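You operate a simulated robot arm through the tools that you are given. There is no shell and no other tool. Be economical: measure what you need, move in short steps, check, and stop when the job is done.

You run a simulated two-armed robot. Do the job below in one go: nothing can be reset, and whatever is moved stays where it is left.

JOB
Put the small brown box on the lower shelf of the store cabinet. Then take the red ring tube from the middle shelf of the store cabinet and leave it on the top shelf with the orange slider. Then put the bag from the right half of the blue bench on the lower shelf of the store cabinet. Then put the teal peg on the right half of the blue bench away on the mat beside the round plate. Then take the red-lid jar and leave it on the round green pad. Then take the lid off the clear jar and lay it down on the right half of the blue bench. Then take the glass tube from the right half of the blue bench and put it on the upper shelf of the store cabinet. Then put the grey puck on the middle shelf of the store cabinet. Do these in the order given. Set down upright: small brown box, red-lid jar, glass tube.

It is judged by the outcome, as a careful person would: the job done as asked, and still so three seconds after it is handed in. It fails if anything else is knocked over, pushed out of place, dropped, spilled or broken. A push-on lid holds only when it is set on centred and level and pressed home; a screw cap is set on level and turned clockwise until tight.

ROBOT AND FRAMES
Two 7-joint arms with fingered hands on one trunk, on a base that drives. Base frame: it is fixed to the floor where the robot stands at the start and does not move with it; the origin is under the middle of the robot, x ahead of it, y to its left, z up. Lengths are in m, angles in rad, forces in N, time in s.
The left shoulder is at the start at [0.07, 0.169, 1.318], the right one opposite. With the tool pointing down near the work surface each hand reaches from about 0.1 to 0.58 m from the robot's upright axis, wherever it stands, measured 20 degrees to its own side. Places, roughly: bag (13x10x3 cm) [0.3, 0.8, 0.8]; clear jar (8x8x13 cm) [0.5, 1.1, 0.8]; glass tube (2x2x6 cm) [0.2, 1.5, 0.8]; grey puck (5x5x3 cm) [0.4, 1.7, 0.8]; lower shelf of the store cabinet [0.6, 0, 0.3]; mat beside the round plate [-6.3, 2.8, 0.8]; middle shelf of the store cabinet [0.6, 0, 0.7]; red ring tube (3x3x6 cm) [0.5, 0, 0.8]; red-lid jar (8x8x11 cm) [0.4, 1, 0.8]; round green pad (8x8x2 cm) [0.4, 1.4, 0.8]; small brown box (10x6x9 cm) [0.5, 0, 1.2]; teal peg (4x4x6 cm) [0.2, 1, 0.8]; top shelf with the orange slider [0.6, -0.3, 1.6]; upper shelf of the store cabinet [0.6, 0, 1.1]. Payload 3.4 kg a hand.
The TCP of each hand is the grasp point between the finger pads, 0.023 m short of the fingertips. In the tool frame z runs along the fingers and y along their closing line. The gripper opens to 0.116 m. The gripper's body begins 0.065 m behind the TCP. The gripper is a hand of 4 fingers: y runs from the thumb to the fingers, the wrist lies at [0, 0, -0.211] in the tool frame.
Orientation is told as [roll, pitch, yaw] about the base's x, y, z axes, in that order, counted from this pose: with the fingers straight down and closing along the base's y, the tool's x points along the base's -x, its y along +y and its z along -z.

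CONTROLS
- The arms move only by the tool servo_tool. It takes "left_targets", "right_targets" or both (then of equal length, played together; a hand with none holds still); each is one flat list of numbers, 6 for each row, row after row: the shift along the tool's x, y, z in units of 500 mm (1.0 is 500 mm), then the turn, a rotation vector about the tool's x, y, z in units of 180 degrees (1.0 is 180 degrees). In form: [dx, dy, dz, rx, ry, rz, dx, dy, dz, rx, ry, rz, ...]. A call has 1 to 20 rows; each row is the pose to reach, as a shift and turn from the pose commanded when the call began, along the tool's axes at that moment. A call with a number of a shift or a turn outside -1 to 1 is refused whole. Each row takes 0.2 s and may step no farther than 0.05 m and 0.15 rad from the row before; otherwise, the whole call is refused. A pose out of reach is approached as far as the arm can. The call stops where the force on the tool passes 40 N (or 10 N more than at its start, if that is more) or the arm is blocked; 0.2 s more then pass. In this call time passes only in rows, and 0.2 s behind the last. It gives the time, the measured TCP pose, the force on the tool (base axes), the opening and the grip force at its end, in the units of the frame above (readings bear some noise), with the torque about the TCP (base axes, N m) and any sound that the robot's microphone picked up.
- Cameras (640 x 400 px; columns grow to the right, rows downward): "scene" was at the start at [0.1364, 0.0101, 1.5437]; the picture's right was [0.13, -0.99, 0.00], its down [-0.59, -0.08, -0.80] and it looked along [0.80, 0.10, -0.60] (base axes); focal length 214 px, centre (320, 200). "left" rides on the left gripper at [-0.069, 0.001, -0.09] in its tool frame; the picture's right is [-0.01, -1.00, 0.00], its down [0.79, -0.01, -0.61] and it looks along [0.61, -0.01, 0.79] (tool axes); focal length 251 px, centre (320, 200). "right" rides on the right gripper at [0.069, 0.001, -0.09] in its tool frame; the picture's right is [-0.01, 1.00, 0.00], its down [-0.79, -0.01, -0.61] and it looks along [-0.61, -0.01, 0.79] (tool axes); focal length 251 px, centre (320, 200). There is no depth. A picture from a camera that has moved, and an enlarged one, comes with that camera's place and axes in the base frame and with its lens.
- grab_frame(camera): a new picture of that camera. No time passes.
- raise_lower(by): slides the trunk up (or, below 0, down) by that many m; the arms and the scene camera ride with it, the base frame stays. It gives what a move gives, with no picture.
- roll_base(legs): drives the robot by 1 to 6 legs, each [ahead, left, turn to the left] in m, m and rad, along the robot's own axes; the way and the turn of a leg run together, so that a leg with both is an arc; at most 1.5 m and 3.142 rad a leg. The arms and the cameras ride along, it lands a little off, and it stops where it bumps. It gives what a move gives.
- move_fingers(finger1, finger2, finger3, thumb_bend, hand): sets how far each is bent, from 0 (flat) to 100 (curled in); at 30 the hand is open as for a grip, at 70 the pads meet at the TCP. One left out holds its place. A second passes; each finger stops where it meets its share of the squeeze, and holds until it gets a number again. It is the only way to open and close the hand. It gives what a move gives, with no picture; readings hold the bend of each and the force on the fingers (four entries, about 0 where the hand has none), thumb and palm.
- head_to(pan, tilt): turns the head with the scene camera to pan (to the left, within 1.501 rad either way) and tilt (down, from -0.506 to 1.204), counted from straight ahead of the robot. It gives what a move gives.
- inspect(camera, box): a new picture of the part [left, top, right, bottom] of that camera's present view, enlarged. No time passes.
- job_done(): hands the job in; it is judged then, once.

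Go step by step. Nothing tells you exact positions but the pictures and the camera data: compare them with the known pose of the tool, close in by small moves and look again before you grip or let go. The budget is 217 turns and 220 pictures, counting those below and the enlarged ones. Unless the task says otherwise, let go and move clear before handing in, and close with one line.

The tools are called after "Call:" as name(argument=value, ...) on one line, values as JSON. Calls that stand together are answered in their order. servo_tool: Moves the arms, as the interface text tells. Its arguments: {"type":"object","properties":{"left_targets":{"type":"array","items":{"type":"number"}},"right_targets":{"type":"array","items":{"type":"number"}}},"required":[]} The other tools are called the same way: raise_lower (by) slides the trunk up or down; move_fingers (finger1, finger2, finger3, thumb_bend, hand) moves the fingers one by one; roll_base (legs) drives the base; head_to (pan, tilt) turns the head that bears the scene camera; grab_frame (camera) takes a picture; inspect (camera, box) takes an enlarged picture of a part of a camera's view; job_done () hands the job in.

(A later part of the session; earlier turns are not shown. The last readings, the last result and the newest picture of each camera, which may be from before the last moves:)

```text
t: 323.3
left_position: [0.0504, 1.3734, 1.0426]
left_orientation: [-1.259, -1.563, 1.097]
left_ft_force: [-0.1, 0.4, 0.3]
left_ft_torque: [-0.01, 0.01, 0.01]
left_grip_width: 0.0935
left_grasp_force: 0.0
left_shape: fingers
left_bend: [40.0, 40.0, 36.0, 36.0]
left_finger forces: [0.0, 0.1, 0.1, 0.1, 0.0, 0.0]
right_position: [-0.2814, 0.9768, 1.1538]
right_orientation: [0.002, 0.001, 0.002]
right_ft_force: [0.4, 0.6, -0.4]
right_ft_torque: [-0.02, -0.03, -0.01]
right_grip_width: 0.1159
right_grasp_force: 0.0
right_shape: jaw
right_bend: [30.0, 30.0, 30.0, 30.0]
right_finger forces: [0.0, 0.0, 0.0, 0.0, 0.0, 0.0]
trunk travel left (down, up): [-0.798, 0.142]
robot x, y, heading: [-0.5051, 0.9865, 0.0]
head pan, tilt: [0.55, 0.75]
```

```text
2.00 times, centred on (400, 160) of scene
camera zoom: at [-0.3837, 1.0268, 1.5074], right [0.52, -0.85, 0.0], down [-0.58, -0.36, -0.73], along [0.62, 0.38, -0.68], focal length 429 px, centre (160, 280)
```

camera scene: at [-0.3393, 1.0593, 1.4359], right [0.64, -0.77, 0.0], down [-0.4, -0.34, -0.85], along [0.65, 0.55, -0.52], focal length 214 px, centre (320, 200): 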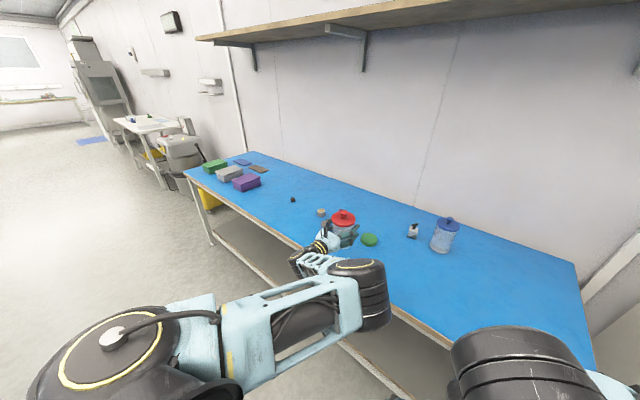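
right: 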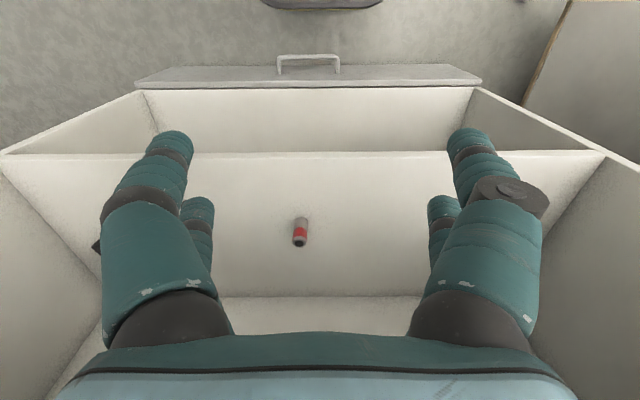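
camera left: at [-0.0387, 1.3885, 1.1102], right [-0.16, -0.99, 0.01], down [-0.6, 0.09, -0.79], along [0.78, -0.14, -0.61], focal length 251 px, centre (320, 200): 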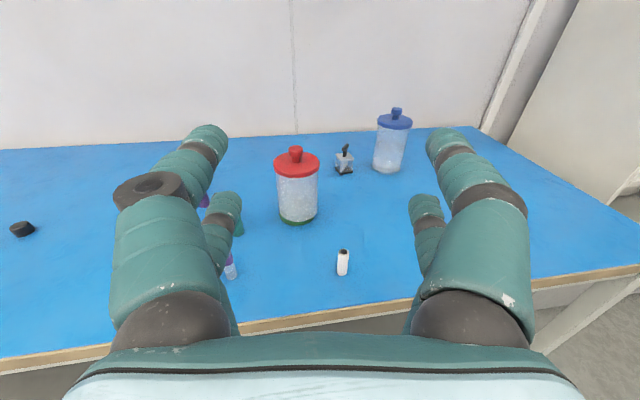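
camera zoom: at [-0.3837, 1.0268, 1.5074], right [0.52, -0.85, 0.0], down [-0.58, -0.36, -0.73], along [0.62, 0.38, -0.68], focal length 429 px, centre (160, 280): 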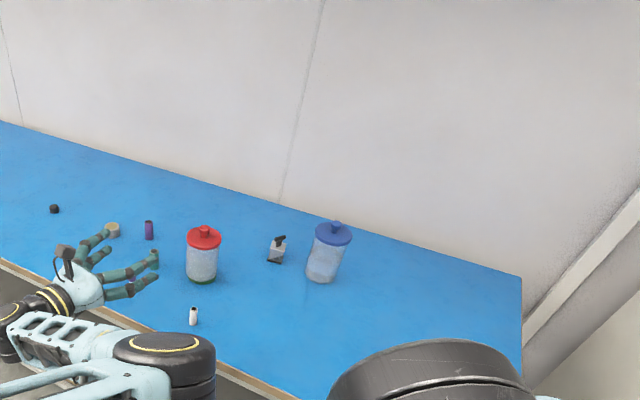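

The clear jar is at about (0.555, 1.10) with the pump bottle 11 cm to its left, so I'll hold it with the left hand coming in from the right-front. I yaw the hand left and shift the base right.

Call:
servo_tool(left_targets=[0, 0, 0, -0.045, 0, 0, 0, 0, 0, -0.09, 0, 0, 0, 0, 0, -0.135, 0, 0, 0, 0, 0, -0.18, 0, 0, 0, 0, 0, -0.2, 0, 0])

Call:
move_fingers(hand="left", finger1=32, finger2=32, finger3=32, thumb_bend=32)

Call:
roll_base(legs=[[0, -0.4, 0]])

Call:
grab_frame(camera="left")

Call:
head_to(pan=0.45, tilt=0.7)

Call:
grab_frame(camera="scene")

```text
t: 324.5
left_position: [0.0549, 1.3907, 1.0383]
left_orientation: [-0.694, -1.565, 1.163]
left_ft_force: [-0.8, 0.5, 0.4]
left_ft_torque: [0.02, -0.05, 0.01]
left_grip_width: 0.0936
left_grasp_force: 0.2
left_shape: fingers
left_bend: [40.0, 40.0, 36.0, 36.0]
left_finger forces: [0.0, 0.0, 0.0, 0.0, 0.0, 0.0]
left hand out of reach, approached as far as the arm can: row 4, 5
right_position: [-0.2824, 0.9769, 1.1532]
right_orientation: [0.0, 0.0, 0.004]
right_ft_force: [0.2, -0.3, 0.4]
right_ft_torque: [-0.01, 0.02, 0.0]
right_grip_width: 0.1159
right_grasp_force: 0.0
right_shape: jaw
right_bend: [30.0, 30.0, 30.0, 30.0]
right_finger forces: [0.1, 0.1, 0.0, 0.0, 0.0, 0.1]
trunk travel left (down, up): [-0.798, 0.142]
robot x, y, heading: [-0.5062, 0.9828, -0.003]
head pan, tilt: [0.55, 0.75]
```

```text
t: 325.5
left_position: [0.0556, 1.3913, 1.0371]
left_orientation: [-0.825, -1.566, 1.292]
left_ft_force: [0.5, -0.2, 1.0]
left_ft_torque: [0.02, -0.01, 0.03]
left_grip_width: 0.1108
left_grasp_force: 0.0
left_shape: fingers
left_bend: [32.0, 32.0, 32.0, 32.0]
left_finger forces: [0.0, 0.0, 0.0, 0.0, 0.0, 0.0]
right_position: [-0.2823, 0.9775, 1.1549]
right_orientation: [0.0, -0.001, 0.005]
right_ft_force: [0.0, 0.7, 0.0]
right_ft_torque: [0.04, 0.0, 0.0]
right_grip_width: 0.1158
right_grasp_force: 0.1
right_shape: jaw
right_bend: [30.0, 30.0, 30.0, 30.0]
right_finger forces: [0.0, 0.0, 0.0, 0.0, 0.0, 0.0]
trunk travel left (down, up): [-0.798, 0.142]
robot x, y, heading: [-0.5056, 0.9834, 0.002]
head pan, tilt: [0.55, 0.75]
```

```text
t: 328.0
left_position: [0.055, 0.9901, 1.0379]
left_orientation: [-0.879, -1.564, 1.345]
left_ft_force: [0.3, 0.1, -0.5]
left_ft_torque: [0.02, -0.02, 0.01]
left_grip_width: 0.1107
left_grasp_force: 0.1
left_shape: fingers
left_bend: [32.0, 32.0, 32.0, 32.0]
left_finger forces: [0.1, 0.1, 0.0, 0.0, 0.1, 0.1]
right_position: [-0.2827, 0.5764, 1.1536]
right_orientation: [0.001, 0.001, 0.005]
right_ft_force: [0.2, 0.1, -0.3]
right_ft_torque: [-0.01, 0.01, 0.01]
right_grip_width: 0.1158
right_grasp_force: 0.2
right_shape: jaw
right_bend: [30.0, 30.0, 30.0, 30.0]
right_finger forces: [0.1, 0.1, 0.0, 0.1, 0.0, 0.0]
trunk travel left (down, up): [-0.798, 0.142]
robot x, y, heading: [-0.5017, 0.5801, 0.003]
head pan, tilt: [0.55, 0.75]
```

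```text
93 pictures are left
camera left: at [-0.0269, 0.9505, 1.1057], right [0.45, -0.89, 0.01], down [-0.54, -0.28, -0.79], along [0.71, 0.35, -0.61], focal length 251 px, centre (320, 200)
```

left: 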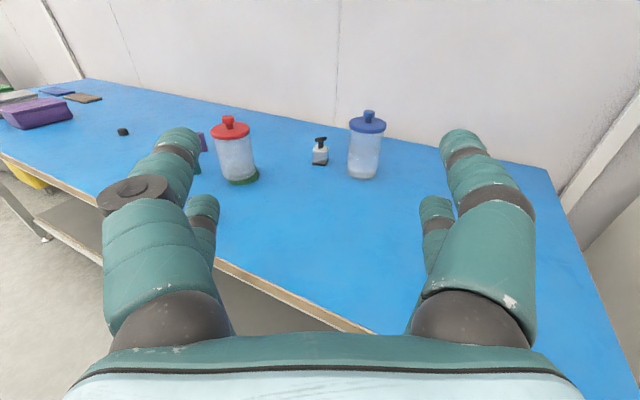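

```text
t: 328.6
left_position: [0.0547, 0.9899, 1.0378]
left_orientation: [-0.819, -1.565, 1.284]
left_ft_force: [0.5, -0.5, -0.9]
left_ft_torque: [0.02, -0.01, 0.02]
left_grip_width: 0.1108
left_grasp_force: 0.1
left_shape: fingers
left_bend: [32.0, 32.0, 32.0, 32.0]
left_finger forces: [0.0, 0.0, 0.0, 0.0, 0.1, 0.0]
right_position: [-0.2818, 0.5753, 1.1544]
right_orientation: [0.003, 0.002, 0.006]
right_ft_force: [0.0, 0.9, 0.3]
right_ft_torque: [0.01, -0.01, 0.04]
right_grip_width: 0.116
right_grasp_force: 0.0
right_shape: jaw
right_bend: [30.0, 30.0, 30.0, 30.0]
right_finger forces: [0.1, 0.0, 0.0, 0.1, 0.0, 0.1]
trunk travel left (down, up): [-0.798, 0.142]
robot x, y, heading: [-0.5051, 0.5862, 0.003]
head pan, tilt: [0.45, 0.7]
```

```text
92 pictures are left
camera scene: at [-0.3791, 0.6183, 1.5118], right [0.44, -0.9, 0.0], down [-0.58, -0.28, -0.76], along [0.69, 0.33, -0.64], focal length 214 px, centre (320, 200)
```

scene: 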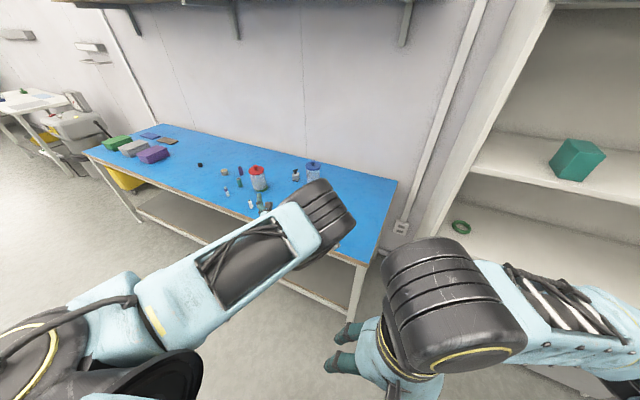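

The jar centre is at about (0.545, 1.111), pump bottle near (0.545, 1.23). I approach with base, lateral correction and lowering, staying short of the jar.

Call:
roll_base(legs=[[0.32, 0.115, 0]])

Call:
servo_tool(left_targets=[0, -0.05, 0, 0, 0, 0, 0, -0.1, 0, 0, 0, 0, 0, -0.14, 0, 0, 0, 0])

Call:
raise_lower(by=-0.2)

Call:
grab_frame(camera="left")

Call:
grab_frame(camera="scene")

```text
t: 330.9
left_position: [0.3759, 1.1034, 1.0387]
left_orientation: [-1.021, -1.566, 1.488]
left_ft_force: [0.3, -0.7, 0.6]
left_ft_torque: [0.0, 0.0, 0.01]
left_grip_width: 0.1109
left_grasp_force: 0.1
left_shape: fingers
left_bend: [32.0, 32.0, 32.0, 32.0]
left_finger forces: [0.0, 0.1, 0.0, 0.1, 0.0, 0.1]
right_position: [0.0391, 0.6913, 1.1545]
right_orientation: [0.003, -0.001, 0.005]
right_ft_force: [0.9, 0.0, -0.2]
right_ft_torque: [-0.04, -0.01, 0.03]
right_grip_width: 0.1157
right_grasp_force: 0.0
right_shape: jaw
right_bend: [30.0, 30.0, 30.0, 30.0]
right_finger forces: [0.0, 0.0, 0.0, 0.0, 0.0, 0.0]
trunk travel left (down, up): [-0.798, 0.142]
robot x, y, heading: [-0.1821, 0.6989, 0.002]
head pan, tilt: [0.45, 0.7]
```

```text
t: 331.7
left_position: [0.4213, 1.0818, 1.025]
left_orientation: [-0.837, -1.565, 1.301]
left_ft_force: [0.1, -0.6, 0.4]
left_ft_torque: [-0.02, 0.0, 0.0]
left_grip_width: 0.1108
left_grasp_force: 0.0
left_shape: fingers
left_bend: [32.0, 32.0, 32.0, 32.0]
left_finger forces: [0.0, 0.1, 0.0, 0.0, 0.0, 0.0]
left hand out of reach, approached as far as the arm can: row 1, 2, 3
right_position: [0.0395, 0.6907, 1.1542]
right_orientation: [0.003, 0.0, 0.006]
right_ft_force: [0.0, -0.8, 0.8]
right_ft_torque: [0.02, 0.02, -0.02]
right_grip_width: 0.116
right_grasp_force: 0.0
right_shape: jaw
right_bend: [30.0, 30.0, 30.0, 30.0]
right_finger forces: [0.1, 0.1, 0.0, 0.0, 0.0, 0.0]
trunk travel left (down, up): [-0.798, 0.142]
robot x, y, heading: [-0.1844, 0.6942, -0.001]
head pan, tilt: [0.45, 0.7]
```

```text
t: 333.8
left_position: [0.4205, 1.0818, 0.825]
left_orientation: [-0.962, -1.565, 1.425]
left_ft_force: [0.5, 0.2, 0.1]
left_ft_torque: [0.02, 0.0, -0.03]
left_grip_width: 0.1109
left_grasp_force: 0.1
left_shape: fingers
left_bend: [32.0, 32.0, 32.0, 32.0]
left_finger forces: [0.1, 0.0, 0.1, 0.0, 0.0, 0.1]
right_position: [0.04, 0.6901, 0.954]
right_orientation: [-0.001, 0.0, 0.004]
right_ft_force: [-0.1, -0.3, 1.0]
right_ft_torque: [0.02, -0.03, 0.0]
right_grip_width: 0.1159
right_grasp_force: 0.0
right_shape: jaw
right_bend: [30.0, 30.0, 30.0, 30.0]
right_finger forces: [0.0, 0.0, 0.0, 0.0, 0.1, 0.0]
trunk travel left (down, up): [-0.598, 0.342]
robot x, y, heading: [-0.1868, 0.6971, 0.002]
head pan, tilt: [0.45, 0.7]
```

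```text
91 pictures are left
camera left: at [0.3399, 1.0423, 0.8932], right [0.45, -0.89, 0.01], down [-0.54, -0.28, -0.79], along [0.71, 0.35, -0.61], focal length 251 px, centre (320, 200)
```

left: 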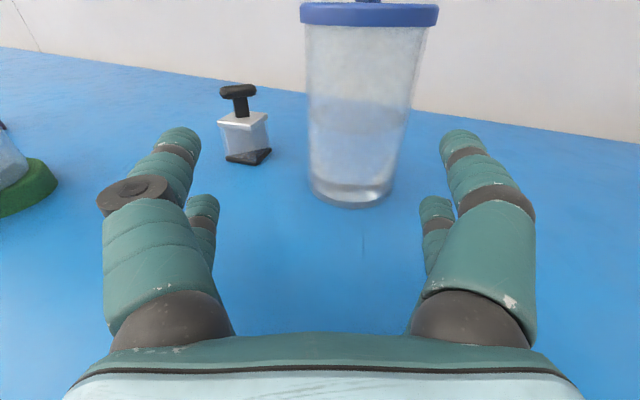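

```text
90 pictures are left
camera scene: at [-0.0576, 0.734, 1.3119], right [0.44, -0.9, 0.0], down [-0.58, -0.28, -0.76], along [0.69, 0.33, -0.64], focal length 214 px, centre (320, 200)
```

scene: 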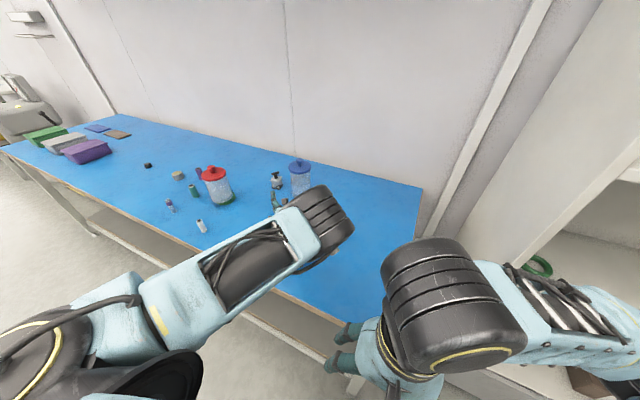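

I correct laterally with the base and then extend along the hand axis toward the jar.

Call:
roll_base(legs=[[0.013, -0.025, 0]])

Call:
servo_tool(left_targets=[0, 0, 0.05, 0, 0, 0, 0, 0, 0.1, 0, 0, 0, 0, 0, 0.15, 0, 0, 0])

Call:
grab_frame(camera="left")

```text
t: 334.7
left_position: [0.4327, 1.0578, 0.8246]
left_orientation: [-1.008, -1.566, 1.476]
left_ft_force: [0.1, -0.5, -1.1]
left_ft_torque: [-0.03, 0.03, 0.02]
left_grip_width: 0.1109
left_grasp_force: 0.0
left_shape: fingers
left_bend: [32.0, 32.0, 32.0, 32.0]
left_finger forces: [0.0, 0.1, 0.1, 0.0, 0.0, 0.0]
right_position: [0.0525, 0.6675, 0.9537]
right_orientation: [0.002, 0.0, 0.006]
right_ft_force: [-0.3, 0.2, 0.1]
right_ft_torque: [-0.02, 0.03, 0.0]
right_grip_width: 0.1156
right_grasp_force: 0.2
right_shape: jaw
right_bend: [30.0, 30.0, 30.0, 30.0]
right_finger forces: [0.0, 0.0, 0.1, 0.0, 0.1, 0.0]
trunk travel left (down, up): [-0.598, 0.342]
robot x, y, heading: [-0.173, 0.6727, 0.003]
head pan, tilt: [0.45, 0.7]
```

```text
t: 335.5
left_position: [0.5022, 1.0911, 0.8247]
left_orientation: [-1.0, -1.565, 1.466]
left_ft_force: [-0.3, 0.0, -0.1]
left_ft_torque: [-0.01, 0.01, -0.02]
left_grip_width: 0.1109
left_grasp_force: 0.1
left_shape: fingers
left_bend: [32.0, 32.0, 32.0, 32.0]
left_finger forces: [0.0, 0.0, 0.0, 0.1, 0.0, 0.0]
right_position: [0.0528, 0.6661, 0.9535]
right_orientation: [0.002, 0.001, 0.005]
right_ft_force: [0.0, -0.1, 0.8]
right_ft_torque: [-0.01, -0.01, 0.01]
right_grip_width: 0.1157
right_grasp_force: 0.0
right_shape: jaw
right_bend: [30.0, 30.0, 30.0, 30.0]
right_finger forces: [0.0, 0.0, 0.0, 0.1, 0.0, 0.1]
trunk travel left (down, up): [-0.598, 0.342]
robot x, y, heading: [-0.1687, 0.6729, -0.0]
head pan, tilt: [0.45, 0.7]
```

```text
89 pictures are left
camera left: at [0.4206, 1.0512, 0.8932], right [0.45, -0.89, 0.01], down [-0.54, -0.28, -0.79], along [0.71, 0.35, -0.61], focal length 251 px, centre (320, 200)
```

left: 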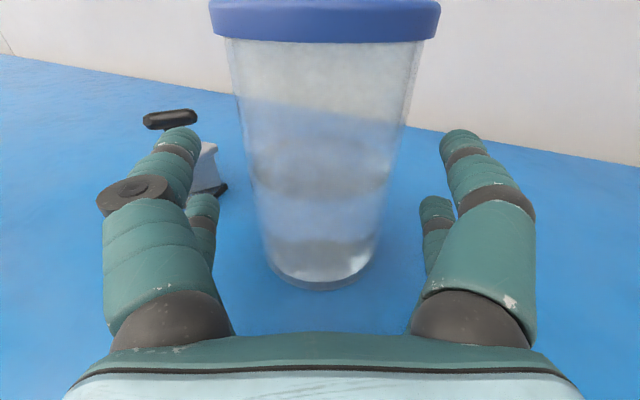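

The jar is centred; 3 cm more, then grip. The pump bottle stays clear of the fingertip.

Call:
servo_tool(left_targets=[0, 0, 0.032, 0, 0, 0, 0, 0, 0.064, 0, 0, 0])

Call:
grab_frame(camera="left")

Call:
move_fingers(hand="left", finger1=58, finger2=58, finger3=58, thumb_bend=58)

Call:
grab_frame(camera="left")

```text
t: 336.1
left_position: [0.5298, 1.107, 0.824]
left_orientation: [-0.967, -1.565, 1.431]
left_ft_force: [-0.4, 0.0, 0.1]
left_ft_torque: [0.0, 0.03, 0.0]
left_grip_width: 0.1108
left_grasp_force: 0.0
left_shape: fingers
left_bend: [32.0, 32.0, 32.0, 32.0]
left_finger forces: [0.0, 0.0, 0.0, 0.0, 0.0, 0.1]
right_position: [0.0526, 0.6666, 0.9532]
right_orientation: [0.001, 0.0, 0.004]
right_ft_force: [0.2, 0.1, 0.0]
right_ft_torque: [-0.02, -0.01, -0.02]
right_grip_width: 0.1159
right_grasp_force: 0.0
right_shape: jaw
right_bend: [30.0, 30.0, 30.0, 30.0]
right_finger forces: [0.1, 0.0, 0.0, 0.1, 0.0, 0.1]
trunk travel left (down, up): [-0.598, 0.342]
robot x, y, heading: [-0.1727, 0.6755, 0.004]
head pan, tilt: [0.45, 0.7]
```

```text
88 pictures are left
camera left: at [0.4489, 1.0661, 0.8917], right [0.45, -0.89, 0.01], down [-0.54, -0.28, -0.79], along [0.71, 0.35, -0.61], focal length 251 px, centre (320, 200)
```

left: 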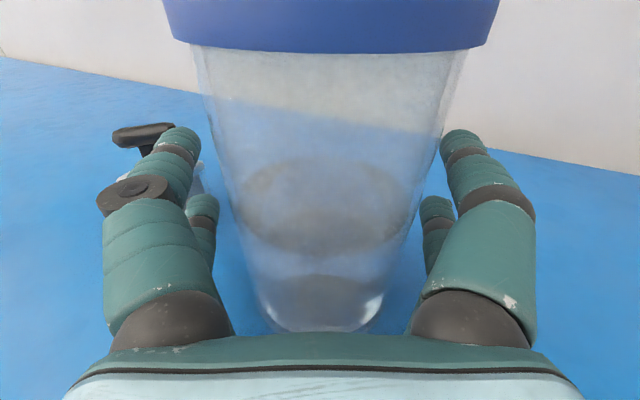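

```text
t: 337.1
left_position: [0.5301, 1.1056, 0.8246]
left_orientation: [-0.957, -1.568, 1.423]
left_ft_force: [2.0, 0.4, 1.2]
left_ft_torque: [0.08, 0.04, -0.03]
left_grip_width: 0.0721
left_grasp_force: 24.7
left_shape: fingers
left_bend: [48.0, 48.0, 46.0, 46.0]
left_finger forces: [11.9, 11.9, 9.7, 0.0, 15.6, 0.0]
right_position: [0.0509, 0.666, 0.9535]
right_orientation: [0.003, 0.0, 0.007]
right_ft_force: [0.1, -0.4, -1.2]
right_ft_torque: [0.01, 0.02, -0.01]
right_grip_width: 0.116
right_grasp_force: 0.1
right_shape: jaw
right_bend: [30.0, 30.0, 30.0, 30.0]
right_finger forces: [0.0, 0.0, 0.0, 0.1, 0.1, 0.0]
trunk travel left (down, up): [-0.598, 0.342]
robot x, y, heading: [-0.1698, 0.6739, 0.004]
head pan, tilt: [0.45, 0.7]
```

```text
87 pictures are left
camera left: at [0.4487, 1.0656, 0.8921], right [0.45, -0.89, 0.01], down [-0.54, -0.28, -0.79], along [0.71, 0.35, -0.61], focal length 251 px, centre (320, 200)
```

left: 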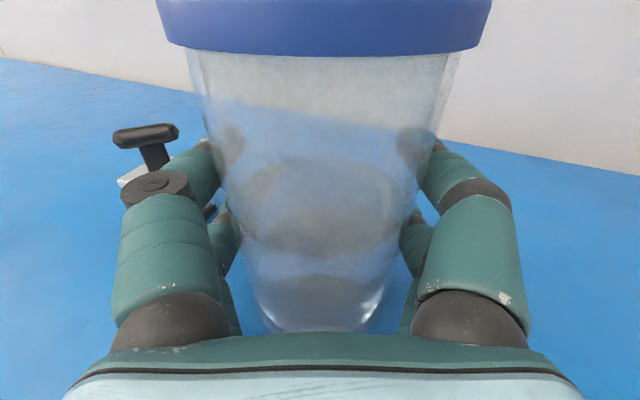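

Jar held firmly. I lift it a few centimetres and bring it straight back to the empty front area of the bench, where the right hand can reach its lid.

Call:
raise_lower(by=0.04)

Call:
roll_base(legs=[[-0.215, -0.106, 0]])

Call:
raise_lower(by=-0.036)

Call:
raise_lower(by=-0.003)

Call:
grab_frame(camera="scene")

```text
t: 337.9
left_position: [0.5303, 1.1069, 0.8619]
left_orientation: [-0.707, -1.564, 1.172]
left_ft_force: [-0.3, 1.2, -4.9]
left_ft_torque: [0.02, -0.01, 0.01]
left_grip_width: 0.072
left_grasp_force: 24.9
left_shape: fingers
left_bend: [48.0, 48.0, 46.0, 46.0]
left_finger forces: [12.0, 12.0, 9.6, 0.0, 15.3, 0.0]
right_position: [0.053, 0.6672, 0.9925]
right_orientation: [0.001, 0.004, 0.006]
right_ft_force: [-0.2, 0.3, 0.2]
right_ft_torque: [-0.01, 0.06, 0.02]
right_grip_width: 0.116
right_grasp_force: 0.1
right_shape: jaw
right_bend: [30.0, 30.0, 30.0, 30.0]
right_finger forces: [0.0, 0.1, 0.0, 0.0, 0.0, 0.0]
trunk travel left (down, up): [-0.638, 0.302]
robot x, y, heading: [-0.1711, 0.6723, 0.0]
head pan, tilt: [0.45, 0.7]
```

```text
t: 339.7
left_position: [0.3164, 0.9973, 0.8623]
left_orientation: [-0.787, -1.566, 1.25]
left_ft_force: [0.2, 0.4, -4.5]
left_ft_torque: [-0.03, 0.03, -0.03]
left_grip_width: 0.0718
left_grasp_force: 24.3
left_shape: fingers
left_bend: [48.0, 48.0, 46.0, 46.0]
left_finger forces: [12.0, 12.0, 9.5, 0.0, 15.1, 0.1]
right_position: [-0.163, 0.5601, 0.9942]
right_orientation: [0.002, 0.002, 0.0]
right_ft_force: [0.1, 0.5, -0.8]
right_ft_torque: [-0.01, -0.02, 0.02]
right_grip_width: 0.1162
right_grasp_force: 0.1
right_shape: jaw
right_bend: [30.0, 30.0, 30.0, 30.0]
right_finger forces: [0.0, 0.0, 0.1, 0.0, 0.1, 0.0]
trunk travel left (down, up): [-0.638, 0.302]
robot x, y, heading: [-0.3881, 0.5667, -0.001]
head pan, tilt: [0.45, 0.7]
```

```text
t: 340.5
left_position: [0.3157, 0.996, 0.8282]
left_orientation: [-0.834, -1.565, 1.297]
left_ft_force: [-0.5, -1.0, -3.8]
left_ft_torque: [-0.01, 0.04, 0.0]
left_grip_width: 0.072
left_grasp_force: 24.5
left_shape: fingers
left_bend: [48.0, 48.0, 46.0, 46.0]
left_finger forces: [12.1, 12.0, 9.6, 0.0, 15.2, 0.1]
right_position: [-0.162, 0.5595, 0.9575]
right_orientation: [0.001, 0.0, -0.001]
right_ft_force: [-0.3, 0.6, 0.6]
right_ft_torque: [-0.02, 0.0, -0.01]
right_grip_width: 0.1159
right_grasp_force: 0.1
right_shape: jaw
right_bend: [30.0, 30.0, 30.0, 30.0]
right_finger forces: [0.1, 0.1, 0.0, 0.0, 0.0, 0.0]
trunk travel left (down, up): [-0.602, 0.338]
robot x, y, heading: [-0.3871, 0.5669, 0.002]
head pan, tilt: [0.45, 0.7]
```

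```text
t: 341.0
left_position: [0.3172, 0.9972, 0.8246]
left_orientation: [-0.858, -1.565, 1.316]
left_ft_force: [0.4, -0.1, -3.2]
left_ft_torque: [0.04, 0.01, -0.01]
left_grip_width: 0.0719
left_grasp_force: 24.5
left_shape: fingers
left_bend: [48.0, 48.0, 46.0, 46.0]
left_finger forces: [12.0, 11.9, 9.6, 0.0, 15.2, 0.0]
right_position: [-0.163, 0.5608, 0.9542]
right_orientation: [0.001, 0.0, 0.0]
right_ft_force: [0.2, -0.7, 0.3]
right_ft_torque: [0.0, 0.03, 0.02]
right_grip_width: 0.116
right_grasp_force: 0.0
right_shape: jaw
right_bend: [30.0, 30.0, 30.0, 30.0]
right_finger forces: [0.0, 0.0, 0.1, 0.0, 0.0, 0.1]
trunk travel left (down, up): [-0.599, 0.341]
robot x, y, heading: [-0.3861, 0.5677, -0.002]
head pan, tilt: [0.45, 0.7]
```

```text
86 pictures are left
camera scene: at [-0.26, 0.6031, 1.3128], right [0.43, -0.9, 0.0], down [-0.58, -0.28, -0.76], along [0.69, 0.33, -0.64], focal length 214 px, centre (320, 200)
```

scene: 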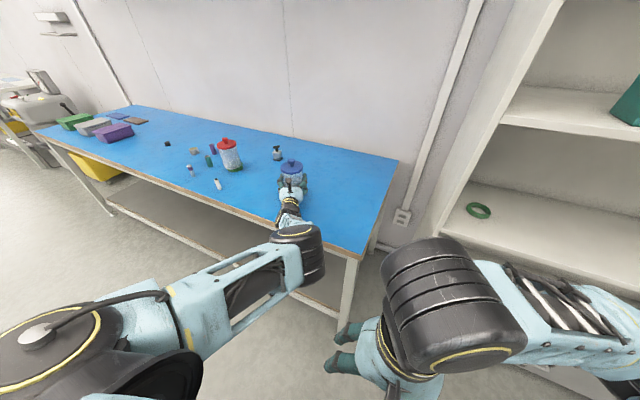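

The jar stands at the front of the bench. I release it, retreat, rise, and turn the left hand to point straight down.

Call:
raise_lower(by=-0.002)

Call:
move_fingers(hand="left", finger1=32, finger2=32, finger3=32, thumb_bend=32)

Call:
servo_tool(left_targets=[0, 0, -0.06, 0, 0, 0, 0, 0, -0.12, 0, 0, 0, 0, 0, -0.18, 0, 0, 0, 0, 0, -0.24, 0, 0, 0])

Call:
raise_lower(by=0.2)

Call:
grab_frame(camera="left")

```text
t: 341.5
left_position: [0.316, 0.9976, 0.8244]
left_orientation: [-1.31, -1.566, 1.771]
left_ft_force: [2.4, 1.9, 3.7]
left_ft_torque: [0.14, 0.13, -0.06]
left_grip_width: 0.072
left_grasp_force: 25.1
left_shape: fingers
left_bend: [48.0, 48.0, 46.0, 46.0]
left_finger forces: [12.1, 12.3, 9.5, 0.0, 15.7, 0.0]
right_position: [-0.1635, 0.56, 0.9524]
right_orientation: [0.0, 0.002, 0.001]
right_ft_force: [0.3, -0.2, -0.2]
right_ft_torque: [0.0, 0.0, -0.02]
right_grip_width: 0.1157
right_grasp_force: 0.0
right_shape: jaw
right_bend: [30.0, 30.0, 30.0, 30.0]
right_finger forces: [0.0, 0.0, 0.0, 0.0, 0.0, 0.0]
trunk travel left (down, up): [-0.597, 0.343]
robot x, y, heading: [-0.3862, 0.5671, -0.001]
head pan, tilt: [0.45, 0.7]
```

```text
t: 342.5
left_position: [0.3161, 0.9971, 0.8229]
left_orientation: [-0.937, -1.566, 1.4]
left_ft_force: [-1.0, -0.6, -0.5]
left_ft_torque: [0.02, -0.02, 0.02]
left_grip_width: 0.111
left_grasp_force: 0.1
left_shape: fingers
left_bend: [32.0, 32.0, 32.0, 32.0]
left_finger forces: [0.1, 0.0, 0.0, 0.0, 0.0, 0.1]
right_position: [-0.1633, 0.5598, 0.9529]
right_orientation: [0.001, 0.0, 0.001]
right_ft_force: [0.1, 0.2, -0.1]
right_ft_torque: [0.02, -0.01, 0.02]
right_grip_width: 0.1158
right_grasp_force: 0.0
right_shape: jaw
right_bend: [30.0, 30.0, 30.0, 30.0]
right_finger forces: [0.1, 0.0, 0.0, 0.0, 0.0, 0.0]
trunk travel left (down, up): [-0.597, 0.343]
robot x, y, heading: [-0.3889, 0.567, -0.006]
head pan, tilt: [0.45, 0.7]
```

```text
t: 343.5
left_position: [0.212, 0.9504, 0.8212]
left_orientation: [-1.26, -1.567, 1.717]
left_ft_force: [-0.6, -1.3, 0.4]
left_ft_torque: [0.02, -0.02, -0.01]
left_grip_width: 0.111
left_grasp_force: 0.2
left_shape: fingers
left_bend: [32.0, 32.0, 32.0, 32.0]
left_finger forces: [0.1, 0.0, 0.1, 0.0, 0.0, 0.0]
left hand out of reach, approached as far as the arm can: row 4
right_position: [-0.1644, 0.5596, 0.954]
right_orientation: [0.001, 0.0, -0.001]
right_ft_force: [0.7, 0.1, 0.8]
right_ft_torque: [0.01, 0.02, 0.0]
right_grip_width: 0.1158
right_grasp_force: 0.0
right_shape: jaw
right_bend: [30.0, 30.0, 30.0, 30.0]
right_finger forces: [0.0, 0.1, 0.0, 0.1, 0.0, 0.1]
trunk travel left (down, up): [-0.597, 0.343]
robot x, y, heading: [-0.3873, 0.5646, -0.003]
head pan, tilt: [0.45, 0.7]
```

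```text
t: 345.7
left_position: [0.2108, 0.9509, 1.0205]
left_orientation: [-1.096, -1.566, 1.555]
left_ft_force: [-0.3, 0.5, 0.1]
left_ft_torque: [0.03, -0.02, 0.02]
left_grip_width: 0.1109
left_grasp_force: 0.1
left_shape: fingers
left_bend: [32.0, 32.0, 32.0, 32.0]
left_finger forces: [0.0, 0.0, 0.0, 0.0, 0.1, 0.0]
right_position: [-0.1624, 0.5595, 1.1529]
right_orientation: [0.002, 0.001, 0.0]
right_ft_force: [0.5, 0.1, -1.0]
right_ft_torque: [-0.04, 0.02, 0.03]
right_grip_width: 0.1159
right_grasp_force: 0.1
right_shape: jaw
right_bend: [30.0, 30.0, 30.0, 30.0]
right_finger forces: [0.1, 0.1, 0.0, 0.1, 0.0, 0.0]
trunk travel left (down, up): [-0.797, 0.143]
robot x, y, heading: [-0.3886, 0.5654, -0.002]
head pan, tilt: [0.45, 0.7]
```

```text
85 pictures are left
camera left: at [0.13, 0.9117, 1.0884], right [0.44, -0.9, 0.01], down [-0.54, -0.28, -0.79], along [0.71, 0.34, -0.61], focal length 251 px, centre (320, 200)
```

left: 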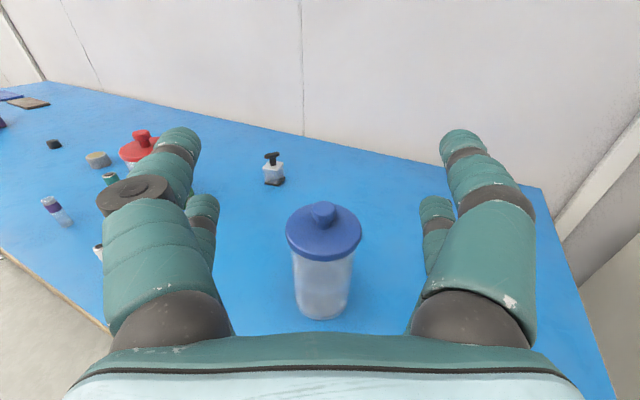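

The jar stands upright at about (0.32, 1.0). I pitch the left hand to vertical while retracting a little.

Call:
servo_tool(left_targets=[0, 0, -0.02, 0, 0.0455, 0, 0, 0, -0.04, 0, 0.091, 0, 0, 0, -0.06, 0, 0.1365, 0, 0, 0, -0.08, 0, 0.182, 0, 0, 0, -0.1, 0, 0.2275, 0, 0, 0, -0.12, 0, 0.273, 0, 0, 0, -0.14, 0, 0.3185, 0, 0, 0, -0.16, 0, 0.364, 0, 0, 0, -0.18, 0, 0.4095, 0, 0, 0, -0.2, 0, 0.455, 0, 0, 0, -0.2, 0, 0.5, 0])

Call:
grab_frame(camera="left")

Call:
grab_frame(camera="scene")

```text
t: 348.1
left_position: [0.1239, 0.9064, 1.0214]
left_orientation: [-0.004, 0.005, 0.462]
left_ft_force: [0.6, 0.9, 0.4]
left_ft_torque: [0.01, -0.01, 0.04]
left_grip_width: 0.1112
left_grasp_force: 0.1
left_shape: fingers
left_bend: [32.0, 32.0, 32.0, 32.0]
left_finger forces: [0.0, 0.1, 0.0, 0.0, 0.1, 0.1]
left hand out of reach, approached as far as the arm can: row 1, 2, 3, 4, 5, 6, 7
right_position: [-0.1634, 0.5606, 1.1515]
right_orientation: [0.0, 0.001, -0.001]
right_ft_force: [0.1, 0.6, 0.2]
right_ft_torque: [-0.02, 0.02, 0.01]
right_grip_width: 0.1161
right_grasp_force: 0.1
right_shape: jaw
right_bend: [30.0, 30.0, 30.0, 30.0]
right_finger forces: [0.0, 0.0, 0.0, 0.0, 0.0, 0.0]
trunk travel left (down, up): [-0.797, 0.143]
robot x, y, heading: [-0.3886, 0.5674, -0.006]
head pan, tilt: [0.45, 0.7]
```

```text
84 pictures are left
camera left: at [0.1836, 0.9378, 1.1089], right [0.45, -0.89, 0.0], down [-0.71, -0.36, 0.61], along [-0.54, -0.28, -0.79], focal length 251 px, centre (320, 200)
```

left: 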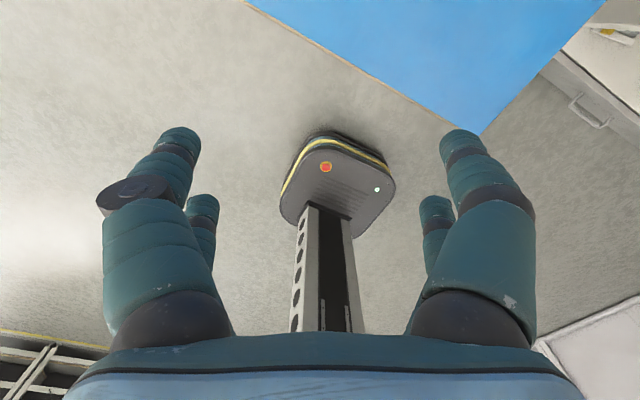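

```text
83 pictures are left
camera scene: at [-0.2592, 0.6031, 1.5107], right [0.43, -0.9, 0.0], down [-0.58, -0.28, -0.76], along [0.69, 0.33, -0.65], focal length 214 px, centre (320, 200)
```

scene: 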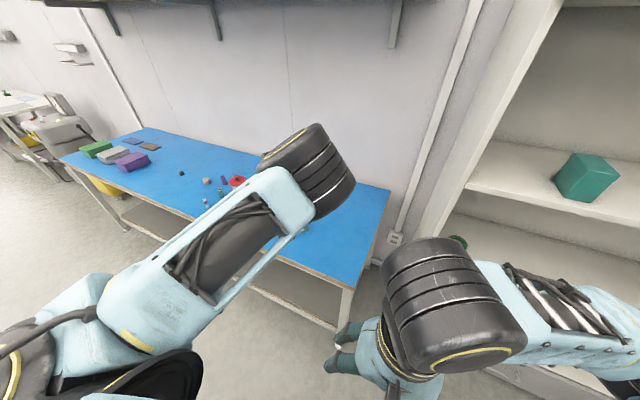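

Hand is vertical. I yaw it another ~64° so its camera can see the jar below.

Call:
servo_tool(left_targets=[0, 0, 0, 0, 0, -0.045, 0, 0, 0, 0, 0, -0.09, 0, 0, 0, 0, 0, -0.135, 0, 0, 0, 0, 0, -0.18, 0, 0, 0, 0, 0, -0.225, 0, 0, 0, 0, 0, -0.27, 0, 0, 0, 0, 0, -0.315, 0, 0, 0, 0, 0, -0.352])

Call:
roll_base(legs=[[0.19, 0.09, 0.004]])

Call:
grab_frame(camera="left")

Call:
grab_frame(camera="scene")

```text
t: 349.9
left_position: [0.1229, 0.9058, 1.0196]
left_orientation: [-0.001, 0.004, 1.567]
left_ft_force: [-0.1, -0.1, -0.4]
left_ft_torque: [0.0, 0.02, -0.05]
left_grip_width: 0.1108
left_grasp_force: 0.1
left_shape: fingers
left_bend: [32.0, 32.0, 32.0, 32.0]
left_finger forces: [0.1, 0.0, 0.1, 0.1, 0.0, 0.0]
right_position: [-0.1642, 0.5595, 1.1532]
right_orientation: [0.002, 0.0, 0.0]
right_ft_force: [0.6, -0.4, -0.2]
right_ft_torque: [-0.02, 0.04, 0.01]
right_grip_width: 0.1155
right_grasp_force: 0.0
right_shape: jaw
right_bend: [30.0, 30.0, 30.0, 30.0]
right_finger forces: [0.0, 0.0, 0.1, 0.0, 0.0, 0.1]
trunk travel left (down, up): [-0.797, 0.143]
robot x, y, heading: [-0.3885, 0.5683, 0.003]
head pan, tilt: [0.45, 0.7]
```

```text
t: 351.5
left_position: [0.3102, 0.997, 1.0229]
left_orientation: [-0.002, 0.004, 1.565]
left_ft_force: [-0.2, -0.5, -0.2]
left_ft_torque: [0.0, -0.04, 0.0]
left_grip_width: 0.1108
left_grasp_force: 0.1
left_shape: fingers
left_bend: [32.0, 32.0, 32.0, 32.0]
left_finger forces: [0.1, 0.0, 0.1, 0.0, 0.0, 0.0]
right_position: [0.023, 0.6488, 1.1541]
right_orientation: [0.003, -0.002, 0.001]
right_ft_force: [-0.3, 0.6, -0.3]
right_ft_torque: [0.02, 0.0, 0.02]
right_grip_width: 0.1159
right_grasp_force: 0.0
right_shape: jaw
right_bend: [30.0, 30.0, 30.0, 30.0]
right_finger forces: [0.1, 0.0, 0.0, 0.0, 0.0, 0.1]
trunk travel left (down, up): [-0.797, 0.143]
robot x, y, heading: [-0.1993, 0.6533, 0.002]
head pan, tilt: [0.45, 0.7]
```

```text
82 pictures are left
camera left: at [0.3082, 1.0653, 1.1109], right [1.0, 0.0, 0.0], down [0.0, -0.79, 0.61], along [0.0, -0.61, -0.79], focal length 251 px, centre (320, 200)
```

left: 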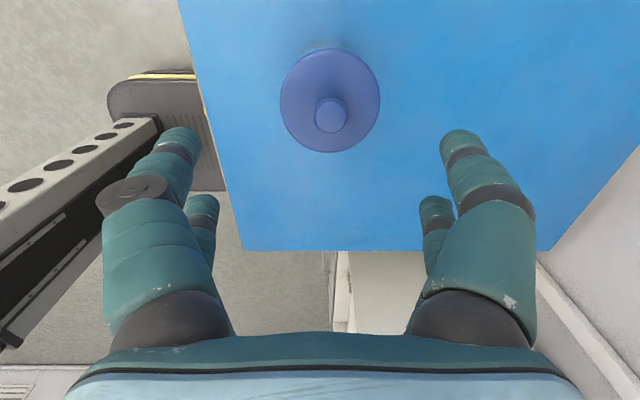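

```text
81 pictures are left
camera scene: at [-0.0742, 0.6921, 1.5111], right [0.43, -0.9, 0.0], down [-0.58, -0.28, -0.77], along [0.69, 0.33, -0.64], focal length 214 px, centre (320, 200)
```

scene: 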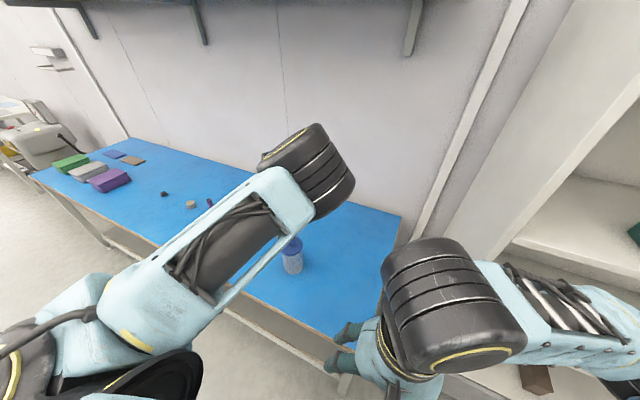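

The knob is at about (0.318, 0.994), cap ~3 cm wide. I align and lower toward it with the fingers half closed.

Call:
roll_base(legs=[[0.007, -0.003, 0]])

Call:
move_fingers(hand="left", finger1=45, finger2=45, finger3=45, thumb_bend=45)

Call:
raise_lower(by=-0.09)

Call:
grab_frame(camera="left")

```text
t: 352.2
left_position: [0.317, 0.9952, 1.0218]
left_orientation: [-0.004, 0.006, 1.567]
left_ft_force: [-0.3, 0.8, 0.0]
left_ft_torque: [-0.02, 0.0, -0.01]
left_grip_width: 0.1109
left_grasp_force: 0.0
left_shape: fingers
left_bend: [32.0, 32.0, 32.0, 32.0]
left_finger forces: [0.0, 0.0, 0.0, 0.0, 0.0, 0.1]
right_position: [0.0311, 0.6482, 1.1521]
right_orientation: [0.001, -0.002, 0.0]
right_ft_force: [0.1, 0.5, 0.4]
right_ft_torque: [0.0, -0.02, -0.03]
right_grip_width: 0.116
right_grasp_force: 0.1
right_shape: jaw
right_bend: [30.0, 30.0, 30.0, 30.0]
right_finger forces: [0.0, 0.1, 0.0, 0.0, 0.1, 0.1]
trunk travel left (down, up): [-0.797, 0.143]
robot x, y, heading: [-0.1899, 0.6523, -0.003]
head pan, tilt: [0.45, 0.7]
```

```text
t: 353.2
left_position: [0.3183, 0.9945, 1.0217]
left_orientation: [0.001, 0.007, 1.568]
left_ft_force: [-0.9, 0.0, 0.3]
left_ft_torque: [0.02, 0.02, -0.02]
left_grip_width: 0.0739
left_grasp_force: 0.1
left_shape: fingers
left_bend: [45.0, 45.0, 45.0, 45.0]
left_finger forces: [0.0, 0.0, 0.0, 0.0, 0.1, 0.0]
right_position: [0.0317, 0.6481, 1.1535]
right_orientation: [0.003, 0.001, 0.002]
right_ft_force: [-0.6, -0.2, 1.1]
right_ft_torque: [0.03, -0.02, 0.0]
right_grip_width: 0.1158
right_grasp_force: 0.1
right_shape: jaw
right_bend: [30.0, 30.0, 30.0, 30.0]
right_finger forces: [0.0, 0.0, 0.0, 0.0, 0.0, 0.0]
trunk travel left (down, up): [-0.797, 0.143]
robot x, y, heading: [-0.1911, 0.657, -0.0]
head pan, tilt: [0.45, 0.7]
```

```text
t: 354.5
left_position: [0.3183, 0.9942, 0.9314]
left_orientation: [0.0, 0.004, 1.567]
left_ft_force: [0.2, 0.1, -0.1]
left_ft_torque: [-0.02, 0.03, 0.0]
left_grip_width: 0.074
left_grasp_force: 0.0
left_shape: fingers
left_bend: [45.0, 45.0, 45.0, 45.0]
left_finger forces: [0.1, 0.0, 0.0, 0.0, 0.0, 0.0]
right_position: [0.0331, 0.6479, 1.063]
right_orientation: [0.002, 0.001, 0.002]
right_ft_force: [-0.3, -0.3, -0.4]
right_ft_torque: [0.01, 0.0, 0.01]
right_grip_width: 0.1162
right_grasp_force: 0.0
right_shape: jaw
right_bend: [30.0, 30.0, 30.0, 30.0]
right_finger forces: [0.0, 0.0, 0.1, 0.0, 0.0, 0.0]
trunk travel left (down, up): [-0.707, 0.233]
robot x, y, heading: [-0.1954, 0.6557, -0.001]
head pan, tilt: [0.45, 0.7]
```

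```text
80 pictures are left
camera left: at [0.3168, 1.0631, 1.0197], right [1.0, 0.01, 0.0], down [0.0, -0.79, 0.61], along [0.0, -0.61, -0.79], focal length 251 px, centre (320, 200)
```

left: 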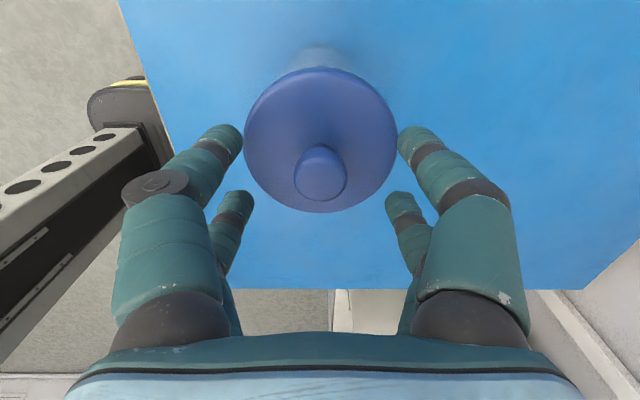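

Re-evaluating heights, the lid top is nearer z 0.90 and the knob centre about y 1.005. I shift 1 cm in +y and then close on the knob at this height.

Call:
roll_base(legs=[[0, 0.011, 0]])

Call:
grab_frame(camera="left")

Call:
head_to(pan=0.75, tilt=0.75)

Call:
inspect(camera="scene", box=[240, 140, 440, 265])

```text
t: 355.2
left_position: [0.3184, 1.0033, 0.9326]
left_orientation: [-0.001, 0.002, 1.567]
left_ft_force: [0.3, 0.8, -0.1]
left_ft_torque: [0.01, -0.03, 0.02]
left_grip_width: 0.0737
left_grasp_force: 0.1
left_shape: fingers
left_bend: [45.0, 45.0, 45.0, 45.0]
left_finger forces: [0.1, 0.0, 0.0, 0.0, 0.1, 0.0]
right_position: [0.0328, 0.6555, 1.0632]
right_orientation: [0.005, 0.001, 0.001]
right_ft_force: [0.5, -0.1, -0.1]
right_ft_torque: [0.0, 0.01, 0.01]
right_grip_width: 0.116
right_grasp_force: 0.0
right_shape: jaw
right_bend: [30.0, 30.0, 30.0, 30.0]
right_finger forces: [0.0, 0.0, 0.0, 0.1, 0.0, 0.0]
trunk travel left (down, up): [-0.707, 0.233]
robot x, y, heading: [-0.1903, 0.6685, -0.002]
head pan, tilt: [0.45, 0.7]
```

```text
79 pictures are left
camera left: at [0.3169, 1.0719, 1.0206], right [1.0, 0.0, 0.0], down [0.0, -0.79, 0.61], along [0.0, -0.61, -0.79], focal length 251 px, centre (320, 200)
```

left: 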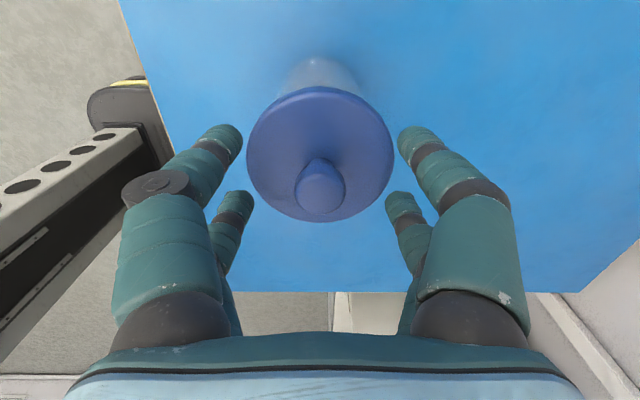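

```text
t: 356.1
left_position: [0.319, 1.0053, 0.9306]
left_orientation: [0.001, 0.006, 1.566]
left_ft_force: [-0.5, -0.6, 0.0]
left_ft_torque: [-0.03, -0.03, 0.02]
left_grip_width: 0.0737
left_grasp_force: 0.1
left_shape: fingers
left_bend: [45.0, 45.0, 45.0, 45.0]
left_finger forces: [0.0, 0.1, 0.0, 0.0, 0.0, 0.0]
right_position: [0.0325, 0.6591, 1.0629]
right_orientation: [-0.001, 0.0, 0.003]
right_ft_force: [0.0, 0.2, 0.7]
right_ft_torque: [-0.02, 0.0, 0.01]
right_grip_width: 0.116
right_grasp_force: 0.1
right_shape: jaw
right_bend: [30.0, 30.0, 30.0, 30.0]
right_finger forces: [0.0, 0.0, 0.0, 0.0, 0.0, 0.0]
trunk travel left (down, up): [-0.707, 0.233]
robot x, y, heading: [-0.1924, 0.6651, 0.0]
head pan, tilt: [0.75, 0.75]
```

```text
3.20 times, centred on (340, 202) of scene
camera zoom: at [-0.0804, 0.7213, 1.4166], right [0.68, -0.73, 0.0], down [-0.5, -0.46, -0.73], along [0.54, 0.5, -0.68], focal length 686 px, centre (256, 192)
```

zoom: 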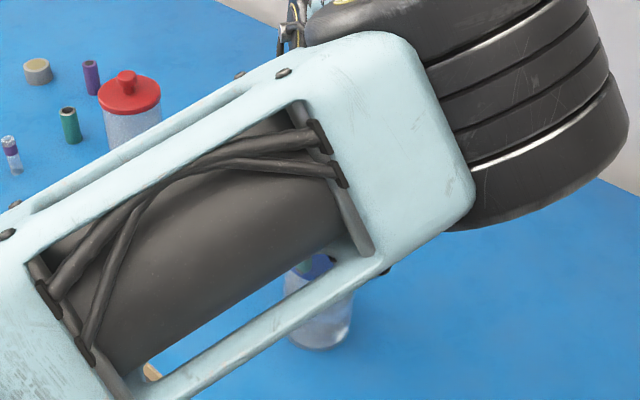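

The knob is now centred beneath the grasp point. I lower 7 mm and close on it.

Call:
raise_lower(by=-0.007)

Call:
move_fingers(hand="left", finger1=66, finger2=66, finger3=66, thumb_bend=66)

Call:
grab_frame(camera="left")

```text
t: 356.6
left_position: [0.3171, 1.0065, 0.9237]
left_orientation: [0.001, 0.003, 1.567]
left_ft_force: [0.0, 0.2, 0.6]
left_ft_torque: [0.0, 0.01, -0.02]
left_grip_width: 0.0737
left_grasp_force: 0.1
left_shape: fingers
left_bend: [45.0, 45.0, 45.0, 45.0]
left_finger forces: [0.0, 0.1, 0.0, 0.0, 0.0, 0.0]
right_position: [0.0324, 0.6584, 1.0556]
right_orientation: [0.002, -0.002, 0.003]
right_ft_force: [-0.3, 0.2, 0.1]
right_ft_torque: [0.03, 0.03, 0.01]
right_grip_width: 0.1158
right_grasp_force: 0.1
right_shape: jaw
right_bend: [30.0, 30.0, 30.0, 30.0]
right_finger forces: [0.0, 0.0, 0.0, 0.1, 0.0, 0.0]
trunk travel left (down, up): [-0.7, 0.24]
robot x, y, heading: [-0.192, 0.663, -0.007]
head pan, tilt: [0.75, 0.75]
```

```text
t: 357.6
left_position: [0.318, 1.0059, 0.9255]
left_orientation: [0.0, 0.004, 1.567]
left_ft_force: [3.3, 0.1, 3.1]
left_ft_torque: [-0.01, -0.23, 0.05]
left_grip_width: 0.0509
left_grasp_force: 18.8
left_shape: fingers
left_bend: [52.0, 49.0, 50.0, 54.0]
left_finger forces: [8.6, 8.9, 7.6, 0.0, 11.8, 0.1]
right_position: [0.0323, 0.658, 1.0556]
right_orientation: [0.003, 0.0, 0.003]
right_ft_force: [-0.5, -0.4, -0.3]
right_ft_torque: [0.0, 0.02, -0.01]
right_grip_width: 0.1159
right_grasp_force: 0.1
right_shape: jaw
right_bend: [30.0, 30.0, 30.0, 30.0]
right_finger forces: [0.1, 0.1, 0.0, 0.0, 0.0, 0.0]
trunk travel left (down, up): [-0.7, 0.24]
robot x, y, heading: [-0.1928, 0.666, 0.001]
head pan, tilt: [0.75, 0.75]
```

```text
77 pictures are left
camera left: at [0.3172, 1.0738, 1.0129], right [1.0, 0.0, 0.0], down [0.0, -0.79, 0.61], along [0.0, -0.61, -0.79], focal length 251 px, centre (320, 200)
```

left: 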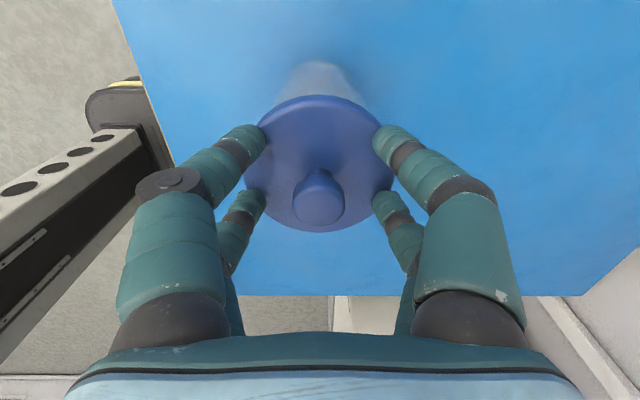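

The fingers have taken hold of the lid's rim with 19 N, which is a good hold. I test-lift 15 mm and compare the force and picture.

Call:
raise_lower(by=0.015)

Call:
grab_frame(camera="left")

Call:
inspect(camera="scene", box=[240, 140, 440, 265])

```text
t: 358.2
left_position: [0.3175, 1.0052, 0.9391]
left_orientation: [0.0, 0.005, 1.566]
left_ft_force: [0.0, -0.7, 0.2]
left_ft_torque: [0.04, -0.02, -0.01]
left_grip_width: 0.0506
left_grasp_force: 19.2
left_shape: fingers
left_bend: [52.0, 48.0, 50.0, 54.0]
left_finger forces: [9.3, 10.1, 7.2, 0.0, 11.1, 0.0]
right_position: [0.0319, 0.6574, 1.0711]
right_orientation: [0.001, 0.0, 0.001]
right_ft_force: [-0.8, -1.0, 0.5]
right_ft_torque: [0.0, -0.02, -0.03]
right_grip_width: 0.1156
right_grasp_force: 0.0
right_shape: jaw
right_bend: [30.0, 30.0, 30.0, 30.0]
right_finger forces: [0.0, 0.1, 0.0, 0.1, 0.0, 0.0]
trunk travel left (down, up): [-0.715, 0.225]
robot x, y, heading: [-0.1901, 0.6668, -0.002]
head pan, tilt: [0.75, 0.75]
heard: snap
```

```text
76 pictures are left
camera left: at [0.3168, 1.0739, 1.0276], right [1.0, 0.0, 0.0], down [0.0, -0.79, 0.61], along [0.0, -0.61, -0.79], focal length 251 px, centre (320, 200)
```

left: 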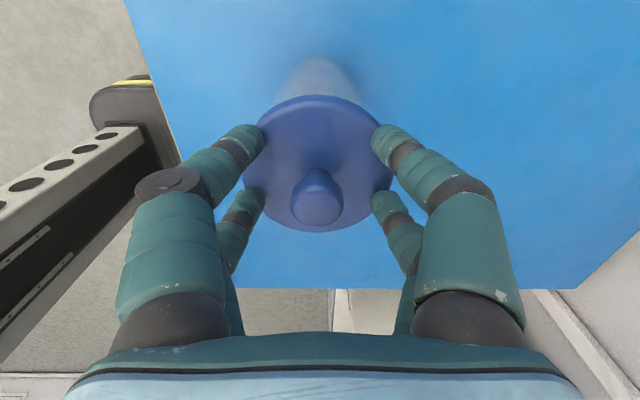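

```text
3.20 times, centred on (340, 202) of scene
camera zoom: at [-0.0806, 0.7207, 1.4246], right [0.68, -0.73, 0.0], down [-0.5, -0.46, -0.73], along [0.54, 0.5, -0.68], focal length 686 px, centre (256, 192)
```

zoom: 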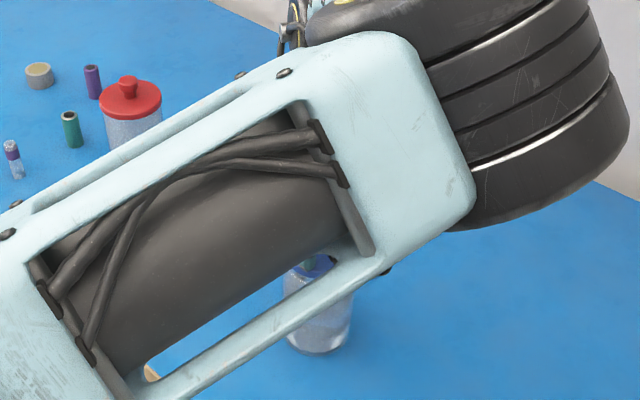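

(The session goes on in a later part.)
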